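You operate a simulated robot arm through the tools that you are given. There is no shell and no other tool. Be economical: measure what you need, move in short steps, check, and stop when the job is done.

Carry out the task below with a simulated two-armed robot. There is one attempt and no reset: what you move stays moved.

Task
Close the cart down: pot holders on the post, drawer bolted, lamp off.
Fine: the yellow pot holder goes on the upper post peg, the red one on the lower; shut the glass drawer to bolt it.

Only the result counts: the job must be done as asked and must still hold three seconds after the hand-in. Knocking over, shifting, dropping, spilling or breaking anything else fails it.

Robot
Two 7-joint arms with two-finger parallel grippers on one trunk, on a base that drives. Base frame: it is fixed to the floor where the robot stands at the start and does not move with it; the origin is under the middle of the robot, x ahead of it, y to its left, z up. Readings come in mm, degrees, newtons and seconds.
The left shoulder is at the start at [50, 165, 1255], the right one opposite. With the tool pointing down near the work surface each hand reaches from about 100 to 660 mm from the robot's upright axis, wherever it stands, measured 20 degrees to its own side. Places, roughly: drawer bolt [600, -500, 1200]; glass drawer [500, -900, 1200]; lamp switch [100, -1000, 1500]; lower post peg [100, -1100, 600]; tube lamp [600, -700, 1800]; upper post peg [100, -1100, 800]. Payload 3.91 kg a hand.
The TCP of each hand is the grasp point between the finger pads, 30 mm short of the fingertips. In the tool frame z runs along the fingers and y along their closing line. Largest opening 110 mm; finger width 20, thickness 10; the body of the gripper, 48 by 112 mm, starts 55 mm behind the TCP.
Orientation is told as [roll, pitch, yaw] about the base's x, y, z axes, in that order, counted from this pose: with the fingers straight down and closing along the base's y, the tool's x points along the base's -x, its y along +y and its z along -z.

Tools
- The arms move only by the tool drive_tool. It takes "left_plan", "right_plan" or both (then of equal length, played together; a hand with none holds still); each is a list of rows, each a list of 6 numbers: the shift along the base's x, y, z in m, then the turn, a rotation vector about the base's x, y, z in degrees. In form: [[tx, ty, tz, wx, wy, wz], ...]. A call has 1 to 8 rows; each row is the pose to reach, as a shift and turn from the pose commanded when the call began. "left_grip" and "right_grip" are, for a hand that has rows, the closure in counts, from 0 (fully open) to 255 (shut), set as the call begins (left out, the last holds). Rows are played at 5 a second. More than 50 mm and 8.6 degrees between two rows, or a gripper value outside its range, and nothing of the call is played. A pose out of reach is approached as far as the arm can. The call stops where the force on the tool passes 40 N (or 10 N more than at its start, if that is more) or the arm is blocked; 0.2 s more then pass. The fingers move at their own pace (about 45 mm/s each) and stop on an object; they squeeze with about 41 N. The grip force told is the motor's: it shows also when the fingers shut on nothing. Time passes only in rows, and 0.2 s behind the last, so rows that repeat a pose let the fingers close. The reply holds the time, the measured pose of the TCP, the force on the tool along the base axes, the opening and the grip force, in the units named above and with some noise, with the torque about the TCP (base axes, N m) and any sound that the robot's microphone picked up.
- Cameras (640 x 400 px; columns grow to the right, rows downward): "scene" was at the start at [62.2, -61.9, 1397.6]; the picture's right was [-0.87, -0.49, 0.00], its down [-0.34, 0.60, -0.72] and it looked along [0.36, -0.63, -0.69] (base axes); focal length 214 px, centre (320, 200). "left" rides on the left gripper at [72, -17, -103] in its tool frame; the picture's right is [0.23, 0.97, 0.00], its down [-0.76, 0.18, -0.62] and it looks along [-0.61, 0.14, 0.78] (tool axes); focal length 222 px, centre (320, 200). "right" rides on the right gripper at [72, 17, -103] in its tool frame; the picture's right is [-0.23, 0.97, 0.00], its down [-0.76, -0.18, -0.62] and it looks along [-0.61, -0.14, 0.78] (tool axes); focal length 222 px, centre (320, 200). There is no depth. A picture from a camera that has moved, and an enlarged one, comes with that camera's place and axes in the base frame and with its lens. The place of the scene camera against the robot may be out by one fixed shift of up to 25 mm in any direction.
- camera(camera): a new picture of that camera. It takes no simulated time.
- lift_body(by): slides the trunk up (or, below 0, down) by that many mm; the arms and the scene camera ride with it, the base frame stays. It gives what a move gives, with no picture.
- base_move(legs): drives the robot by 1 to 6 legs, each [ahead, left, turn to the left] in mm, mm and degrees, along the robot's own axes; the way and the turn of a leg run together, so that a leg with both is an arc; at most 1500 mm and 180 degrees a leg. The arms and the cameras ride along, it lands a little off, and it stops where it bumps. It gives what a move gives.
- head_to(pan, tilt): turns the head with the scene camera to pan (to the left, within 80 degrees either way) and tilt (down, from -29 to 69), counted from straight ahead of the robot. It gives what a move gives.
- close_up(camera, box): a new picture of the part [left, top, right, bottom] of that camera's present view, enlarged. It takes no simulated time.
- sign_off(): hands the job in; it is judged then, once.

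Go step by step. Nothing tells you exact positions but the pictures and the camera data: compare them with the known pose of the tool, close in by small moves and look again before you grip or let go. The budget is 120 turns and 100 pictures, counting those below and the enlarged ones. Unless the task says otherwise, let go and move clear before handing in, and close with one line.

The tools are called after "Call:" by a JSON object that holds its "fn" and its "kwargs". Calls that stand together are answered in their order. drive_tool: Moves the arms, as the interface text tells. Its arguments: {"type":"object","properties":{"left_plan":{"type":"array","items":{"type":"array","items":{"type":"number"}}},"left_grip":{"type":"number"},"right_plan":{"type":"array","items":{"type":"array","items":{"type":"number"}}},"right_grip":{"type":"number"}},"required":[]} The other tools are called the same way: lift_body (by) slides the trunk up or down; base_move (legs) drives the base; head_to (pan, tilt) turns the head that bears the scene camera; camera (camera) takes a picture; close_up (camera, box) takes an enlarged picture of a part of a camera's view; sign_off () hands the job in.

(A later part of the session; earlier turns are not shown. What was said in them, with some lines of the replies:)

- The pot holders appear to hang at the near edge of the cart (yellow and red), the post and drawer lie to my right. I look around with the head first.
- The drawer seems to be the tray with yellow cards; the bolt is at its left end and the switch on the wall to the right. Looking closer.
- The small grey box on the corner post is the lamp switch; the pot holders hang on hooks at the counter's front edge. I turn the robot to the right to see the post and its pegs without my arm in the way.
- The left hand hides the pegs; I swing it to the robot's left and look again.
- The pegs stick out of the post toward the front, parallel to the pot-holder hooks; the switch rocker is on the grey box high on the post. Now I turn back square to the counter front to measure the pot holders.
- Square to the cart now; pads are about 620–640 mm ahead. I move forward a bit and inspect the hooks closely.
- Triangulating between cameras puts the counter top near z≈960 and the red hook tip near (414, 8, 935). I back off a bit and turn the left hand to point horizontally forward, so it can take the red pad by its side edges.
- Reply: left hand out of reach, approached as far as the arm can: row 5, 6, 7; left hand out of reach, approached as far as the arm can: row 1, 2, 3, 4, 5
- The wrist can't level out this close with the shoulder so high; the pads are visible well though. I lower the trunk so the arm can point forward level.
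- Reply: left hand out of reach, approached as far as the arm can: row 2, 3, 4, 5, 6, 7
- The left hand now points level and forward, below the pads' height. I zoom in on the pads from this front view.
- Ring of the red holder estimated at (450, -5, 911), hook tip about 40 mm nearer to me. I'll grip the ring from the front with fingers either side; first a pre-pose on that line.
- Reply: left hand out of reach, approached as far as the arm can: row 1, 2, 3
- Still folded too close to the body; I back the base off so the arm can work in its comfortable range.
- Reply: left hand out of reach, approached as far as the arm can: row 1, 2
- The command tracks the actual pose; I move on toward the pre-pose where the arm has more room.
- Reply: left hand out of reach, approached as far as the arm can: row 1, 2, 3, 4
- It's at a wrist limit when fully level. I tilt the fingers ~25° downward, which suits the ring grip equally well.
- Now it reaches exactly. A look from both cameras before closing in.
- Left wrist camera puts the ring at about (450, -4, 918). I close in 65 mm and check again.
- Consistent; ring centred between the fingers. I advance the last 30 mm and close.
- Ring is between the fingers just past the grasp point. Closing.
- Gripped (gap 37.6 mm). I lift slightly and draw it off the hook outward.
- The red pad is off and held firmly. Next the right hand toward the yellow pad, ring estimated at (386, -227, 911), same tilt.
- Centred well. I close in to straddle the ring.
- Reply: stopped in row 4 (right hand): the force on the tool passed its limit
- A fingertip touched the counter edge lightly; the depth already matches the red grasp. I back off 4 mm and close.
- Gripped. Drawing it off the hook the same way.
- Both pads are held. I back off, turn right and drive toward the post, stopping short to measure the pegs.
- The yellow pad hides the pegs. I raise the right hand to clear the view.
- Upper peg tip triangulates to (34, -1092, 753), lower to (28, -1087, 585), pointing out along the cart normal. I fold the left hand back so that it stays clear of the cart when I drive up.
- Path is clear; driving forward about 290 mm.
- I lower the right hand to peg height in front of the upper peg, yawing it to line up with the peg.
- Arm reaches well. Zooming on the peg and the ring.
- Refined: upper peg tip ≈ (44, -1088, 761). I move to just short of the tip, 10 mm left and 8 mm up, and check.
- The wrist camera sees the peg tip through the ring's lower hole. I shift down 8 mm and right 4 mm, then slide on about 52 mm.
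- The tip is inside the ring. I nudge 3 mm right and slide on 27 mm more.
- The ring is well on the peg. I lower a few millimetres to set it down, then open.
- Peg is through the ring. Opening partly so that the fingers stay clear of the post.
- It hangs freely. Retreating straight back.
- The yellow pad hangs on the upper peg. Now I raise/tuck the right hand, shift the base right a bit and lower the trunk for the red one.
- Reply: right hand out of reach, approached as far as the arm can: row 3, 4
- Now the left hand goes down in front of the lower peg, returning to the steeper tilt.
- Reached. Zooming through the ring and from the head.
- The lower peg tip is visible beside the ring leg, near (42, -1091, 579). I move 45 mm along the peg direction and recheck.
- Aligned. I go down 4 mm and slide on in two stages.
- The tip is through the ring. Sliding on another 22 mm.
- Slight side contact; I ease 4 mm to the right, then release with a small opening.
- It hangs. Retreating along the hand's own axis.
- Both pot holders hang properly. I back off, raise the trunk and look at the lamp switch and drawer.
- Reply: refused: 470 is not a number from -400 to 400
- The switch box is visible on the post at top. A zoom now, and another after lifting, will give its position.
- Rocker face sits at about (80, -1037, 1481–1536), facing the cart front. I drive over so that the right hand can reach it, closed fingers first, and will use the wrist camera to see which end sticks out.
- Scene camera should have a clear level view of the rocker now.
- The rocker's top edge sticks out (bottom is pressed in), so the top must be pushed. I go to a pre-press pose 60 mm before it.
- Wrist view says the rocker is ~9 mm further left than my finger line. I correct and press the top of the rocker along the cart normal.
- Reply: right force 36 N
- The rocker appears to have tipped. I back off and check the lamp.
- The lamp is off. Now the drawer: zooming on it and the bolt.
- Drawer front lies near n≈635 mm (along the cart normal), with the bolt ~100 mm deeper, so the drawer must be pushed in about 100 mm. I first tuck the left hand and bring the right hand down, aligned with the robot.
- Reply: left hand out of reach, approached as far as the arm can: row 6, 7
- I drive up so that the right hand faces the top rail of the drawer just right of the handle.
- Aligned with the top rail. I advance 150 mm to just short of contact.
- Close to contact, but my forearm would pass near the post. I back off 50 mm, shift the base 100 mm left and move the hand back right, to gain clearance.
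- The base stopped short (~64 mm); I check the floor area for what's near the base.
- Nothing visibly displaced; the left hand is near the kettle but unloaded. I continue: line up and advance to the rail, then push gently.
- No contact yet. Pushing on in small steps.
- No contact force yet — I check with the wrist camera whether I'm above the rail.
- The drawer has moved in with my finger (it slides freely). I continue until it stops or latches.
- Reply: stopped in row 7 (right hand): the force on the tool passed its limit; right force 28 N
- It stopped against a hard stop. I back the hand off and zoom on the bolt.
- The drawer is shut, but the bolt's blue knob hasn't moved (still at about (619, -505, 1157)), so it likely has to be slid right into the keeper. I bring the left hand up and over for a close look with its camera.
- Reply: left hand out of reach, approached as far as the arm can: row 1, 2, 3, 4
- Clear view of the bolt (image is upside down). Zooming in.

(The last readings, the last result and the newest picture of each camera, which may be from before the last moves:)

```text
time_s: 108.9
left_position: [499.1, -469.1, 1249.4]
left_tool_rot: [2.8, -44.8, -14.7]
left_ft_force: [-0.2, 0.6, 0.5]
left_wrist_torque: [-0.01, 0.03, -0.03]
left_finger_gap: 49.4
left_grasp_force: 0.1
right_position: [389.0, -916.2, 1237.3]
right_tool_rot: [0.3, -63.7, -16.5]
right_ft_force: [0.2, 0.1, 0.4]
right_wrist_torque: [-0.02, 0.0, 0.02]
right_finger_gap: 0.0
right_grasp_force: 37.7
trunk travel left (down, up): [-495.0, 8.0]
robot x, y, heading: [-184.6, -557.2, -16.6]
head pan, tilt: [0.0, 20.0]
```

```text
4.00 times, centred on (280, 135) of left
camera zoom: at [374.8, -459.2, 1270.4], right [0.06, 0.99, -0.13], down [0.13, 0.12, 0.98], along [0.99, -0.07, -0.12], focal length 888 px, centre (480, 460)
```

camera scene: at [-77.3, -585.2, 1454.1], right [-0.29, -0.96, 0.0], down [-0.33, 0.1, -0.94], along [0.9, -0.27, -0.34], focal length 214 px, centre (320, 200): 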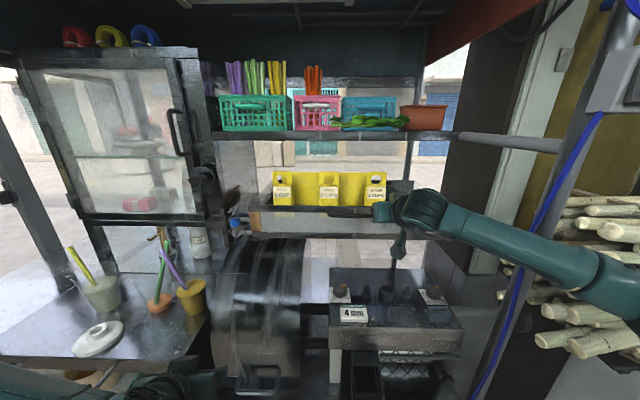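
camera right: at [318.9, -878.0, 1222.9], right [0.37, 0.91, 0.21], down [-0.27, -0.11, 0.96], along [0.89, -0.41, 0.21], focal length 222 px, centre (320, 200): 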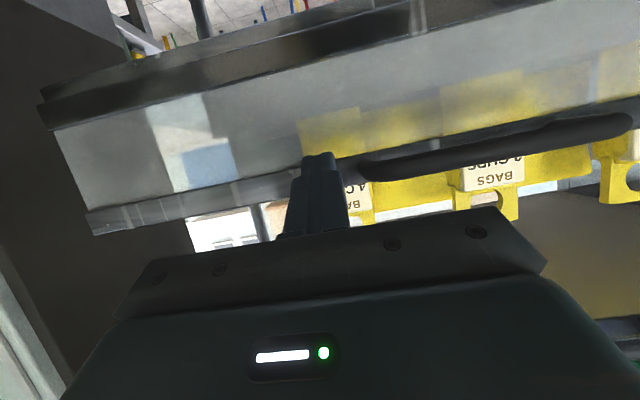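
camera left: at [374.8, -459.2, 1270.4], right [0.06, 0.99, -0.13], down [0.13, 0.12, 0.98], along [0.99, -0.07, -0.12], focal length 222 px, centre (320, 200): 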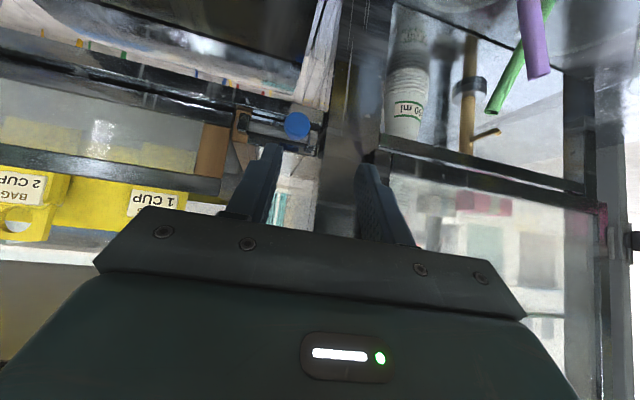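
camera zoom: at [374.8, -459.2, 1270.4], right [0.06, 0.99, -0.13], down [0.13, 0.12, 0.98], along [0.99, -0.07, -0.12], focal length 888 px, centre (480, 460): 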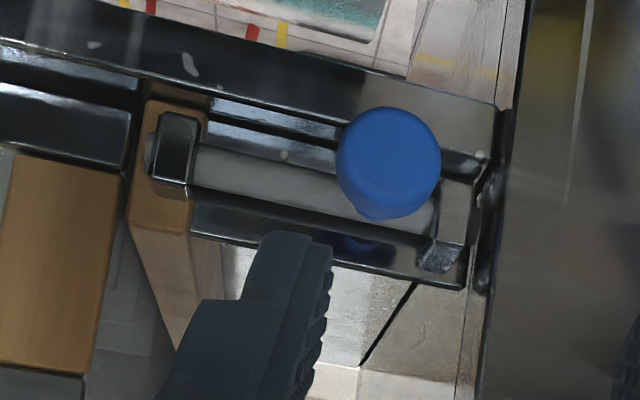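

Knob centre triangulates to (589, -507, 1171), with ~15 mm room to the column on its left. I narrow the fingers to 36 mm and come to a pre-pose straddling the knob.

Call:
{"fn": "drive_tool", "kwargs": {"left_plan": [[0.024, -0.015, -0.018, 0, 0, 0], [0.047, -0.029, -0.035, 0, 0, 0], [0.047, -0.029, -0.035, 0, 0, 0], [0.047, -0.029, -0.035, 0, 0, 0]], "left_grip": 172}}

Call:
{"fn": "close_up", "kwargs": {"camera": "left", "box": [220, 90, 412, 210]}}

```text
time_s: 109.9
left_position: [547.0, -500.2, 1211.4]
left_tool_rot: [2.8, -44.8, -14.8]
left_ft_force: [0.7, -0.6, 0.2]
left_wrist_torque: [-0.01, -0.01, -0.01]
left_finger_gap: 35.8
left_grasp_force: 0.0
right_position: [387.2, -916.6, 1237.5]
right_tool_rot: [0.5, -63.7, -16.6]
right_ft_force: [-0.1, 0.0, -0.9]
right_wrist_torque: [0.01, 0.0, 0.02]
right_finger_gap: 0.1
right_grasp_force: 37.4
trunk travel left (down, up): [-495.0, 8.0]
robot x, y, heading: [-185.4, -558.4, -16.7]
head pan, tilt: [0.0, 20.0]
```

```text
3.33 times, centred on (316, 150) of left
camera zoom: at [421.7, -491.1, 1233.9], right [0.06, 0.99, -0.13], down [0.13, 0.12, 0.98], along [0.99, -0.08, -0.12], focal length 740 px, centre (333, 367)
```

zoom: 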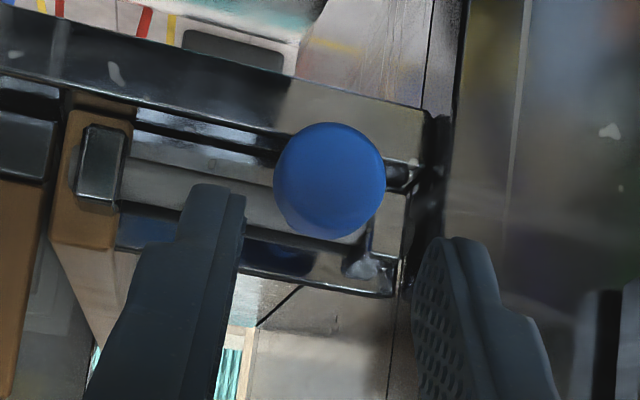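

Refined knob centre is (619, -514, 1158). I tilt the hand steeper by 12° (to stay above the kettle), hover over the knob, and check.

Call:
{"fn": "drive_tool", "kwargs": {"left_plan": [[0.016, -0.003, 0.0, 1.1, 3.8, 0], [0.032, -0.006, -0.005, 2.2, 7.7, 0], [0.047, -0.01, -0.014, 3.3, 11.5, 0], [0.047, -0.01, -0.014, 3.3, 11.5, 0]]}}

Call:
{"fn": "close_up", "kwargs": {"camera": "left", "box": [220, 90, 412, 210]}}

```text
time_s: 110.9
left_position: [591.6, -510.1, 1198.6]
left_tool_rot: [2.9, -32.8, -15.0]
left_ft_force: [0.0, 0.1, -0.6]
left_wrist_torque: [-0.03, -0.02, 0.0]
left_finger_gap: 35.8
left_grasp_force: 0.0
right_position: [388.4, -916.0, 1236.9]
right_tool_rot: [0.3, -63.7, -16.4]
right_ft_force: [0.2, 0.9, 0.5]
right_wrist_torque: [0.0, -0.04, -0.02]
right_finger_gap: 0.0
right_grasp_force: 37.7
trunk travel left (down, up): [-495.0, 8.0]
robot x, y, heading: [-187.3, -559.6, -16.8]
head pan, tilt: [0.0, 20.0]
```

```text
3.33 times, centred on (316, 150) of left
camera zoom: at [474.7, -502.3, 1245.1], right [0.04, 1.0, -0.08], down [0.32, 0.06, 0.94], along [0.95, -0.06, -0.32], focal length 740 px, centre (333, 367)
```

zoom: 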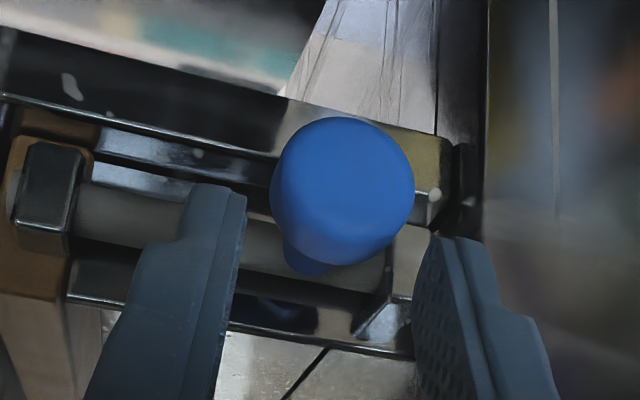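

Nearly centred. I go down the last 21 mm around the knob.

Call:
{"fn": "drive_tool", "kwargs": {"left_plan": [[0.003, 0.0006, -0.006, 0, 0, 0], [0.006, 0.0006, -0.013, 0, 0, 0], [0.0096, 0.0006, -0.021, 0, 0, 0], [0.0096, 0.0006, -0.021, 0, 0, 0]]}}

Call:
{"fn": "close_up", "kwargs": {"camera": "left", "box": [220, 90, 412, 210]}}

```text
time_s: 111.9
left_position: [602.8, -509.2, 1179.2]
left_tool_rot: [3.1, -32.9, -14.9]
left_ft_force: [-0.6, 0.6, -0.3]
left_wrist_torque: [-0.03, 0.0, 0.03]
left_finger_gap: 35.6
left_grasp_force: 0.1
right_position: [387.8, -916.6, 1237.0]
right_tool_rot: [0.3, -63.7, -16.7]
right_ft_force: [-0.4, 0.3, -0.5]
right_wrist_torque: [0.05, 0.0, -0.03]
right_finger_gap: 0.2
right_grasp_force: 38.2
trunk travel left (down, up): [-495.0, 8.0]
robot x, y, heading: [-189.5, -557.8, -16.2]
head pan, tilt: [0.0, 20.0]
```

```text
3.33 times, centred on (316, 150) of left
camera zoom: at [485.0, -501.9, 1224.6], right [0.04, 1.0, -0.08], down [0.32, 0.06, 0.94], along [0.95, -0.06, -0.32], focal length 740 px, centre (333, 367)
```

zoom: 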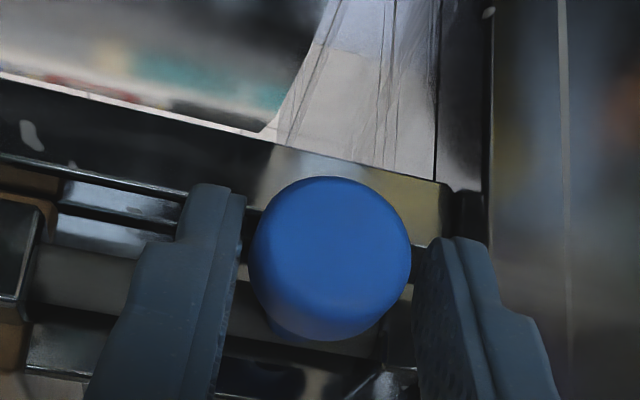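

Knob is between the fingers. I push it right 20 mm with the left finger.

Call:
{"fn": "drive_tool", "kwargs": {"left_plan": [[-0.0014, -0.0048, 0, 0, 0, 0], [-0.0028, -0.0096, 0, 0, 0, 0], [-0.0042, -0.0144, 0, 0, 0, 0], [-0.0055, -0.0192, 0, 0, 0, 0], [-0.0069, -0.024, 0, 0, 0, 0]]}}

```text
time_s: 113.1
left_position: [595.9, -534.3, 1178.3]
left_tool_rot: [3.0, -32.8, -14.9]
left_ft_force: [-0.4, 0.5, -0.3]
left_wrist_torque: [0.03, 0.01, 0.04]
left_finger_gap: 36.2
left_grasp_force: 0.7
right_position: [386.7, -915.8, 1236.3]
right_tool_rot: [0.4, -63.7, -16.6]
right_ft_force: [0.1, -0.4, -0.6]
right_wrist_torque: [-0.01, 0.04, 0.0]
right_finger_gap: 0.1
right_grasp_force: 37.7
trunk travel left (down, up): [-495.0, 8.0]
robot x, y, heading: [-184.4, -556.0, -16.8]
head pan, tilt: [0.0, 20.0]
```

Moved 25 mm with little resistance; continuing until a stop.

Call:
{"fn": "drive_tool", "kwargs": {"left_plan": [[-0.0014, -0.0048, 0, 0, 0, 0], [-0.0028, -0.0096, 0, 0, 0, 0], [-0.0042, -0.0144, 0, 0, 0, 0], [-0.0055, -0.0192, 0, 0, 0, 0]]}}

Call:
{"fn": "camera", "kwargs": {"camera": "left"}}

```text
time_s: 114.1
left_position: [592.8, -550.3, 1178.6]
left_tool_rot: [3.2, -32.8, -14.8]
left_ft_force: [0.5, 4.6, -0.4]
left_wrist_torque: [0.03, -0.01, -0.01]
left_finger_gap: 37.2
left_grasp_force: 1.9
right_position: [388.0, -914.9, 1238.5]
right_tool_rot: [0.2, -63.7, -16.4]
right_ft_force: [-0.4, -0.8, -0.5]
right_wrist_torque: [0.01, -0.01, 0.0]
right_finger_gap: 0.0
right_grasp_force: 37.5
trunk travel left (down, up): [-495.0, 8.0]
robot x, y, heading: [-188.9, -558.4, -16.8]
head pan, tilt: [0.0, 20.0]
```

```text
3 pictures are left
camera left: at [473.8, -542.5, 1225.4], right [0.04, 1.0, -0.08], down [0.32, 0.06, 0.94], along [0.95, -0.06, -0.32], focal length 222 px, centre (320, 200)
```

left: 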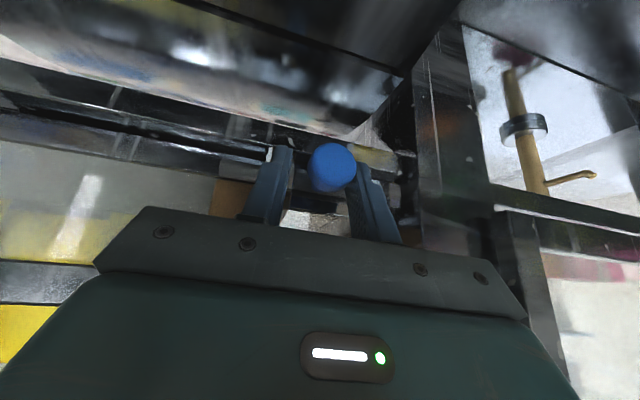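

The knob moved ~40 mm and resistance is rising. A few mm more to seat it.

Call:
{"fn": "drive_tool", "kwargs": {"left_plan": [[-0.0008, -0.003, 0, 0, 0, 0], [-0.0017, -0.006, 0, 0, 0, 0], [-0.0025, -0.009, 0, 0, 0, 0], [-0.0025, -0.009, 0, 0, 0, 0]]}}

Call:
{"fn": "close_up", "kwargs": {"camera": "left", "box": [180, 90, 420, 240]}}

```text
time_s: 115.1
left_position: [591.1, -554.1, 1177.4]
left_tool_rot: [3.0, -32.8, -14.5]
left_ft_force: [3.5, 22.7, -1.2]
left_wrist_torque: [0.47, 0.05, 0.01]
left_finger_gap: 44.7
left_grasp_force: 8.7
right_position: [389.7, -913.1, 1239.0]
right_tool_rot: [0.0, -63.6, -16.1]
right_ft_force: [-0.9, 0.1, 0.5]
right_wrist_torque: [0.05, -0.02, 0.03]
right_finger_gap: 0.0
right_grasp_force: 37.5
trunk travel left (down, up): [-495.0, 8.0]
robot x, y, heading: [-185.7, -561.5, -16.6]
head pan, tilt: [0.0, 20.0]
```

```text
2.67 times, centred on (300, 165) of left
camera zoom: at [472.5, -547.3, 1225.0], right [0.03, 1.0, -0.08], down [0.32, 0.06, 0.94], along [0.95, -0.05, -0.32], focal length 592 px, centre (373, 293)
```

zoom: 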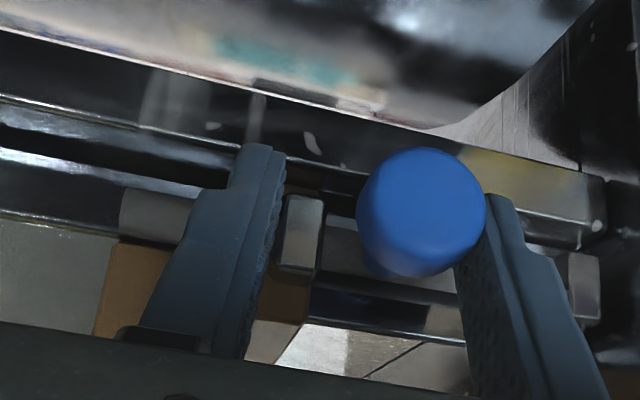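

The rod is visible pushed through toward the drawer and the knob has come to a stop (≈34 mm throw). I ease off and lift the left hand clear.

Call:
{"fn": "drive_tool", "kwargs": {"left_plan": [[0.0012, 0.0045, 0, 0, 0, 0], [0.0012, 0.0045, 0.01, 0, 0, 0], [-0.014, 0.009, 0.035, 0, 0, 0], [-0.035, 0.013, 0.07, 0, 0, 0], [-0.075, 0.025, 0.09, 0, 0, 0], [-0.12, 0.035, 0.09, 0, 0, 0]]}}

Call:
{"fn": "close_up", "kwargs": {"camera": "left", "box": [200, 60, 360, 160]}}

```text
time_s: 116.5
left_position: [466.7, -528.6, 1268.9]
left_tool_rot: [3.0, -32.9, -14.8]
left_ft_force: [-0.4, 0.3, -0.8]
left_wrist_torque: [0.01, 0.01, 0.01]
left_finger_gap: 35.8
left_grasp_force: 0.1
right_position: [386.6, -915.5, 1237.6]
right_tool_rot: [0.3, -63.8, -16.6]
right_ft_force: [-0.2, -0.1, 0.9]
right_wrist_torque: [0.01, -0.01, -0.01]
right_finger_gap: 0.3
right_grasp_force: 38.1
trunk travel left (down, up): [-495.0, 8.0]
robot x, y, heading: [-188.1, -561.1, -16.7]
head pan, tilt: [0.0, 20.0]
```

```text
4.00 times, centred on (280, 110) of left
camera zoom: at [348.5, -520.7, 1315.1], right [0.04, 1.0, -0.08], down [0.32, 0.06, 0.94], along [0.95, -0.06, -0.32], focal length 888 px, centre (480, 560)
```

zoom: 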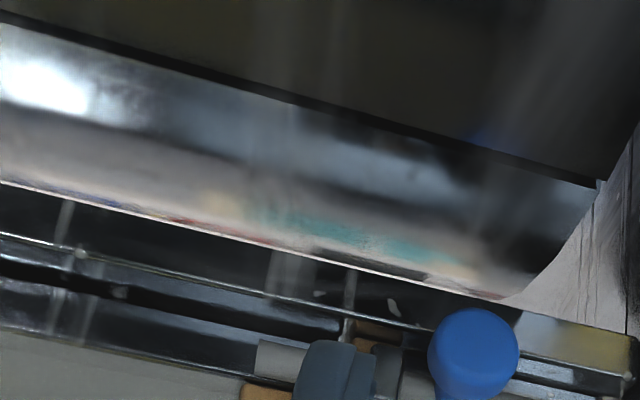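

The rod now spans across past the keeper onto the drawer. One last check from the head camera.

Call:
{"fn": "close_up", "kwargs": {"camera": "scene", "box": [206, 180, 302, 240]}}

```text
6.67 times, centred on (254, 210) of scene
camera zoom: at [-78.1, -584.5, 1454.3], right [-0.29, -0.96, 0.0], down [-0.33, 0.1, -0.94], along [0.9, -0.27, -0.34], focal length 1430 px, centre (760, 133)
```

zoom: 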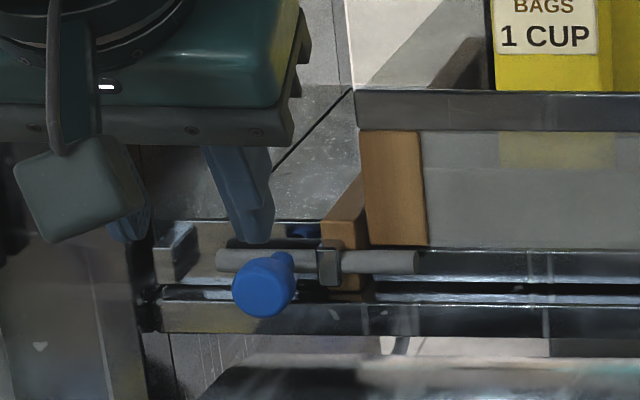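

The bolt rod now overlaps the drawer front, the lamp is off and both pads hang. I back the robot clear and hand in.

Call:
{"fn": "base_move", "kwargs": {"legs": [[-200, 0, 0]]}}

Call:
{"fn": "camera", "kwargs": {"camera": "scene"}}

```text
time_s: 118.0
left_position: [279.9, -472.3, 1268.4]
left_tool_rot: [3.0, -33.0, -14.8]
left_ft_force: [-0.3, 0.2, 0.5]
left_wrist_torque: [-0.02, -0.03, 0.0]
left_finger_gap: 35.7
left_grasp_force: 0.0
right_position: [200.5, -859.7, 1237.9]
right_tool_rot: [0.2, -63.6, -16.5]
right_ft_force: [-0.1, 0.3, 0.6]
right_wrist_torque: [-0.02, -0.01, 0.03]
right_finger_gap: 0.1
right_grasp_force: 37.5
trunk travel left (down, up): [-495.0, 8.0]
robot x, y, heading: [-375.4, -503.9, -16.8]
head pan, tilt: [0.0, 20.0]
```

```text
refused: no pictures are left
```

Everything is in place and the hands are clear, so I'm handing in now.

Call:
{"fn": "sign_off", "kwargs": {}}

```text
The job is handed in.
```

I've closed the cart down and handed it in: the yellow pot holder is on the upper peg, the red one is on the lower peg, the glass drawer is shut with its bolt slid across, and the lamp is off. I had no pictures left for a last look after backing away, and one sideways base move stopped about 36 mm short near the cart for a reason I couldn't see, though nothing looked displaced.
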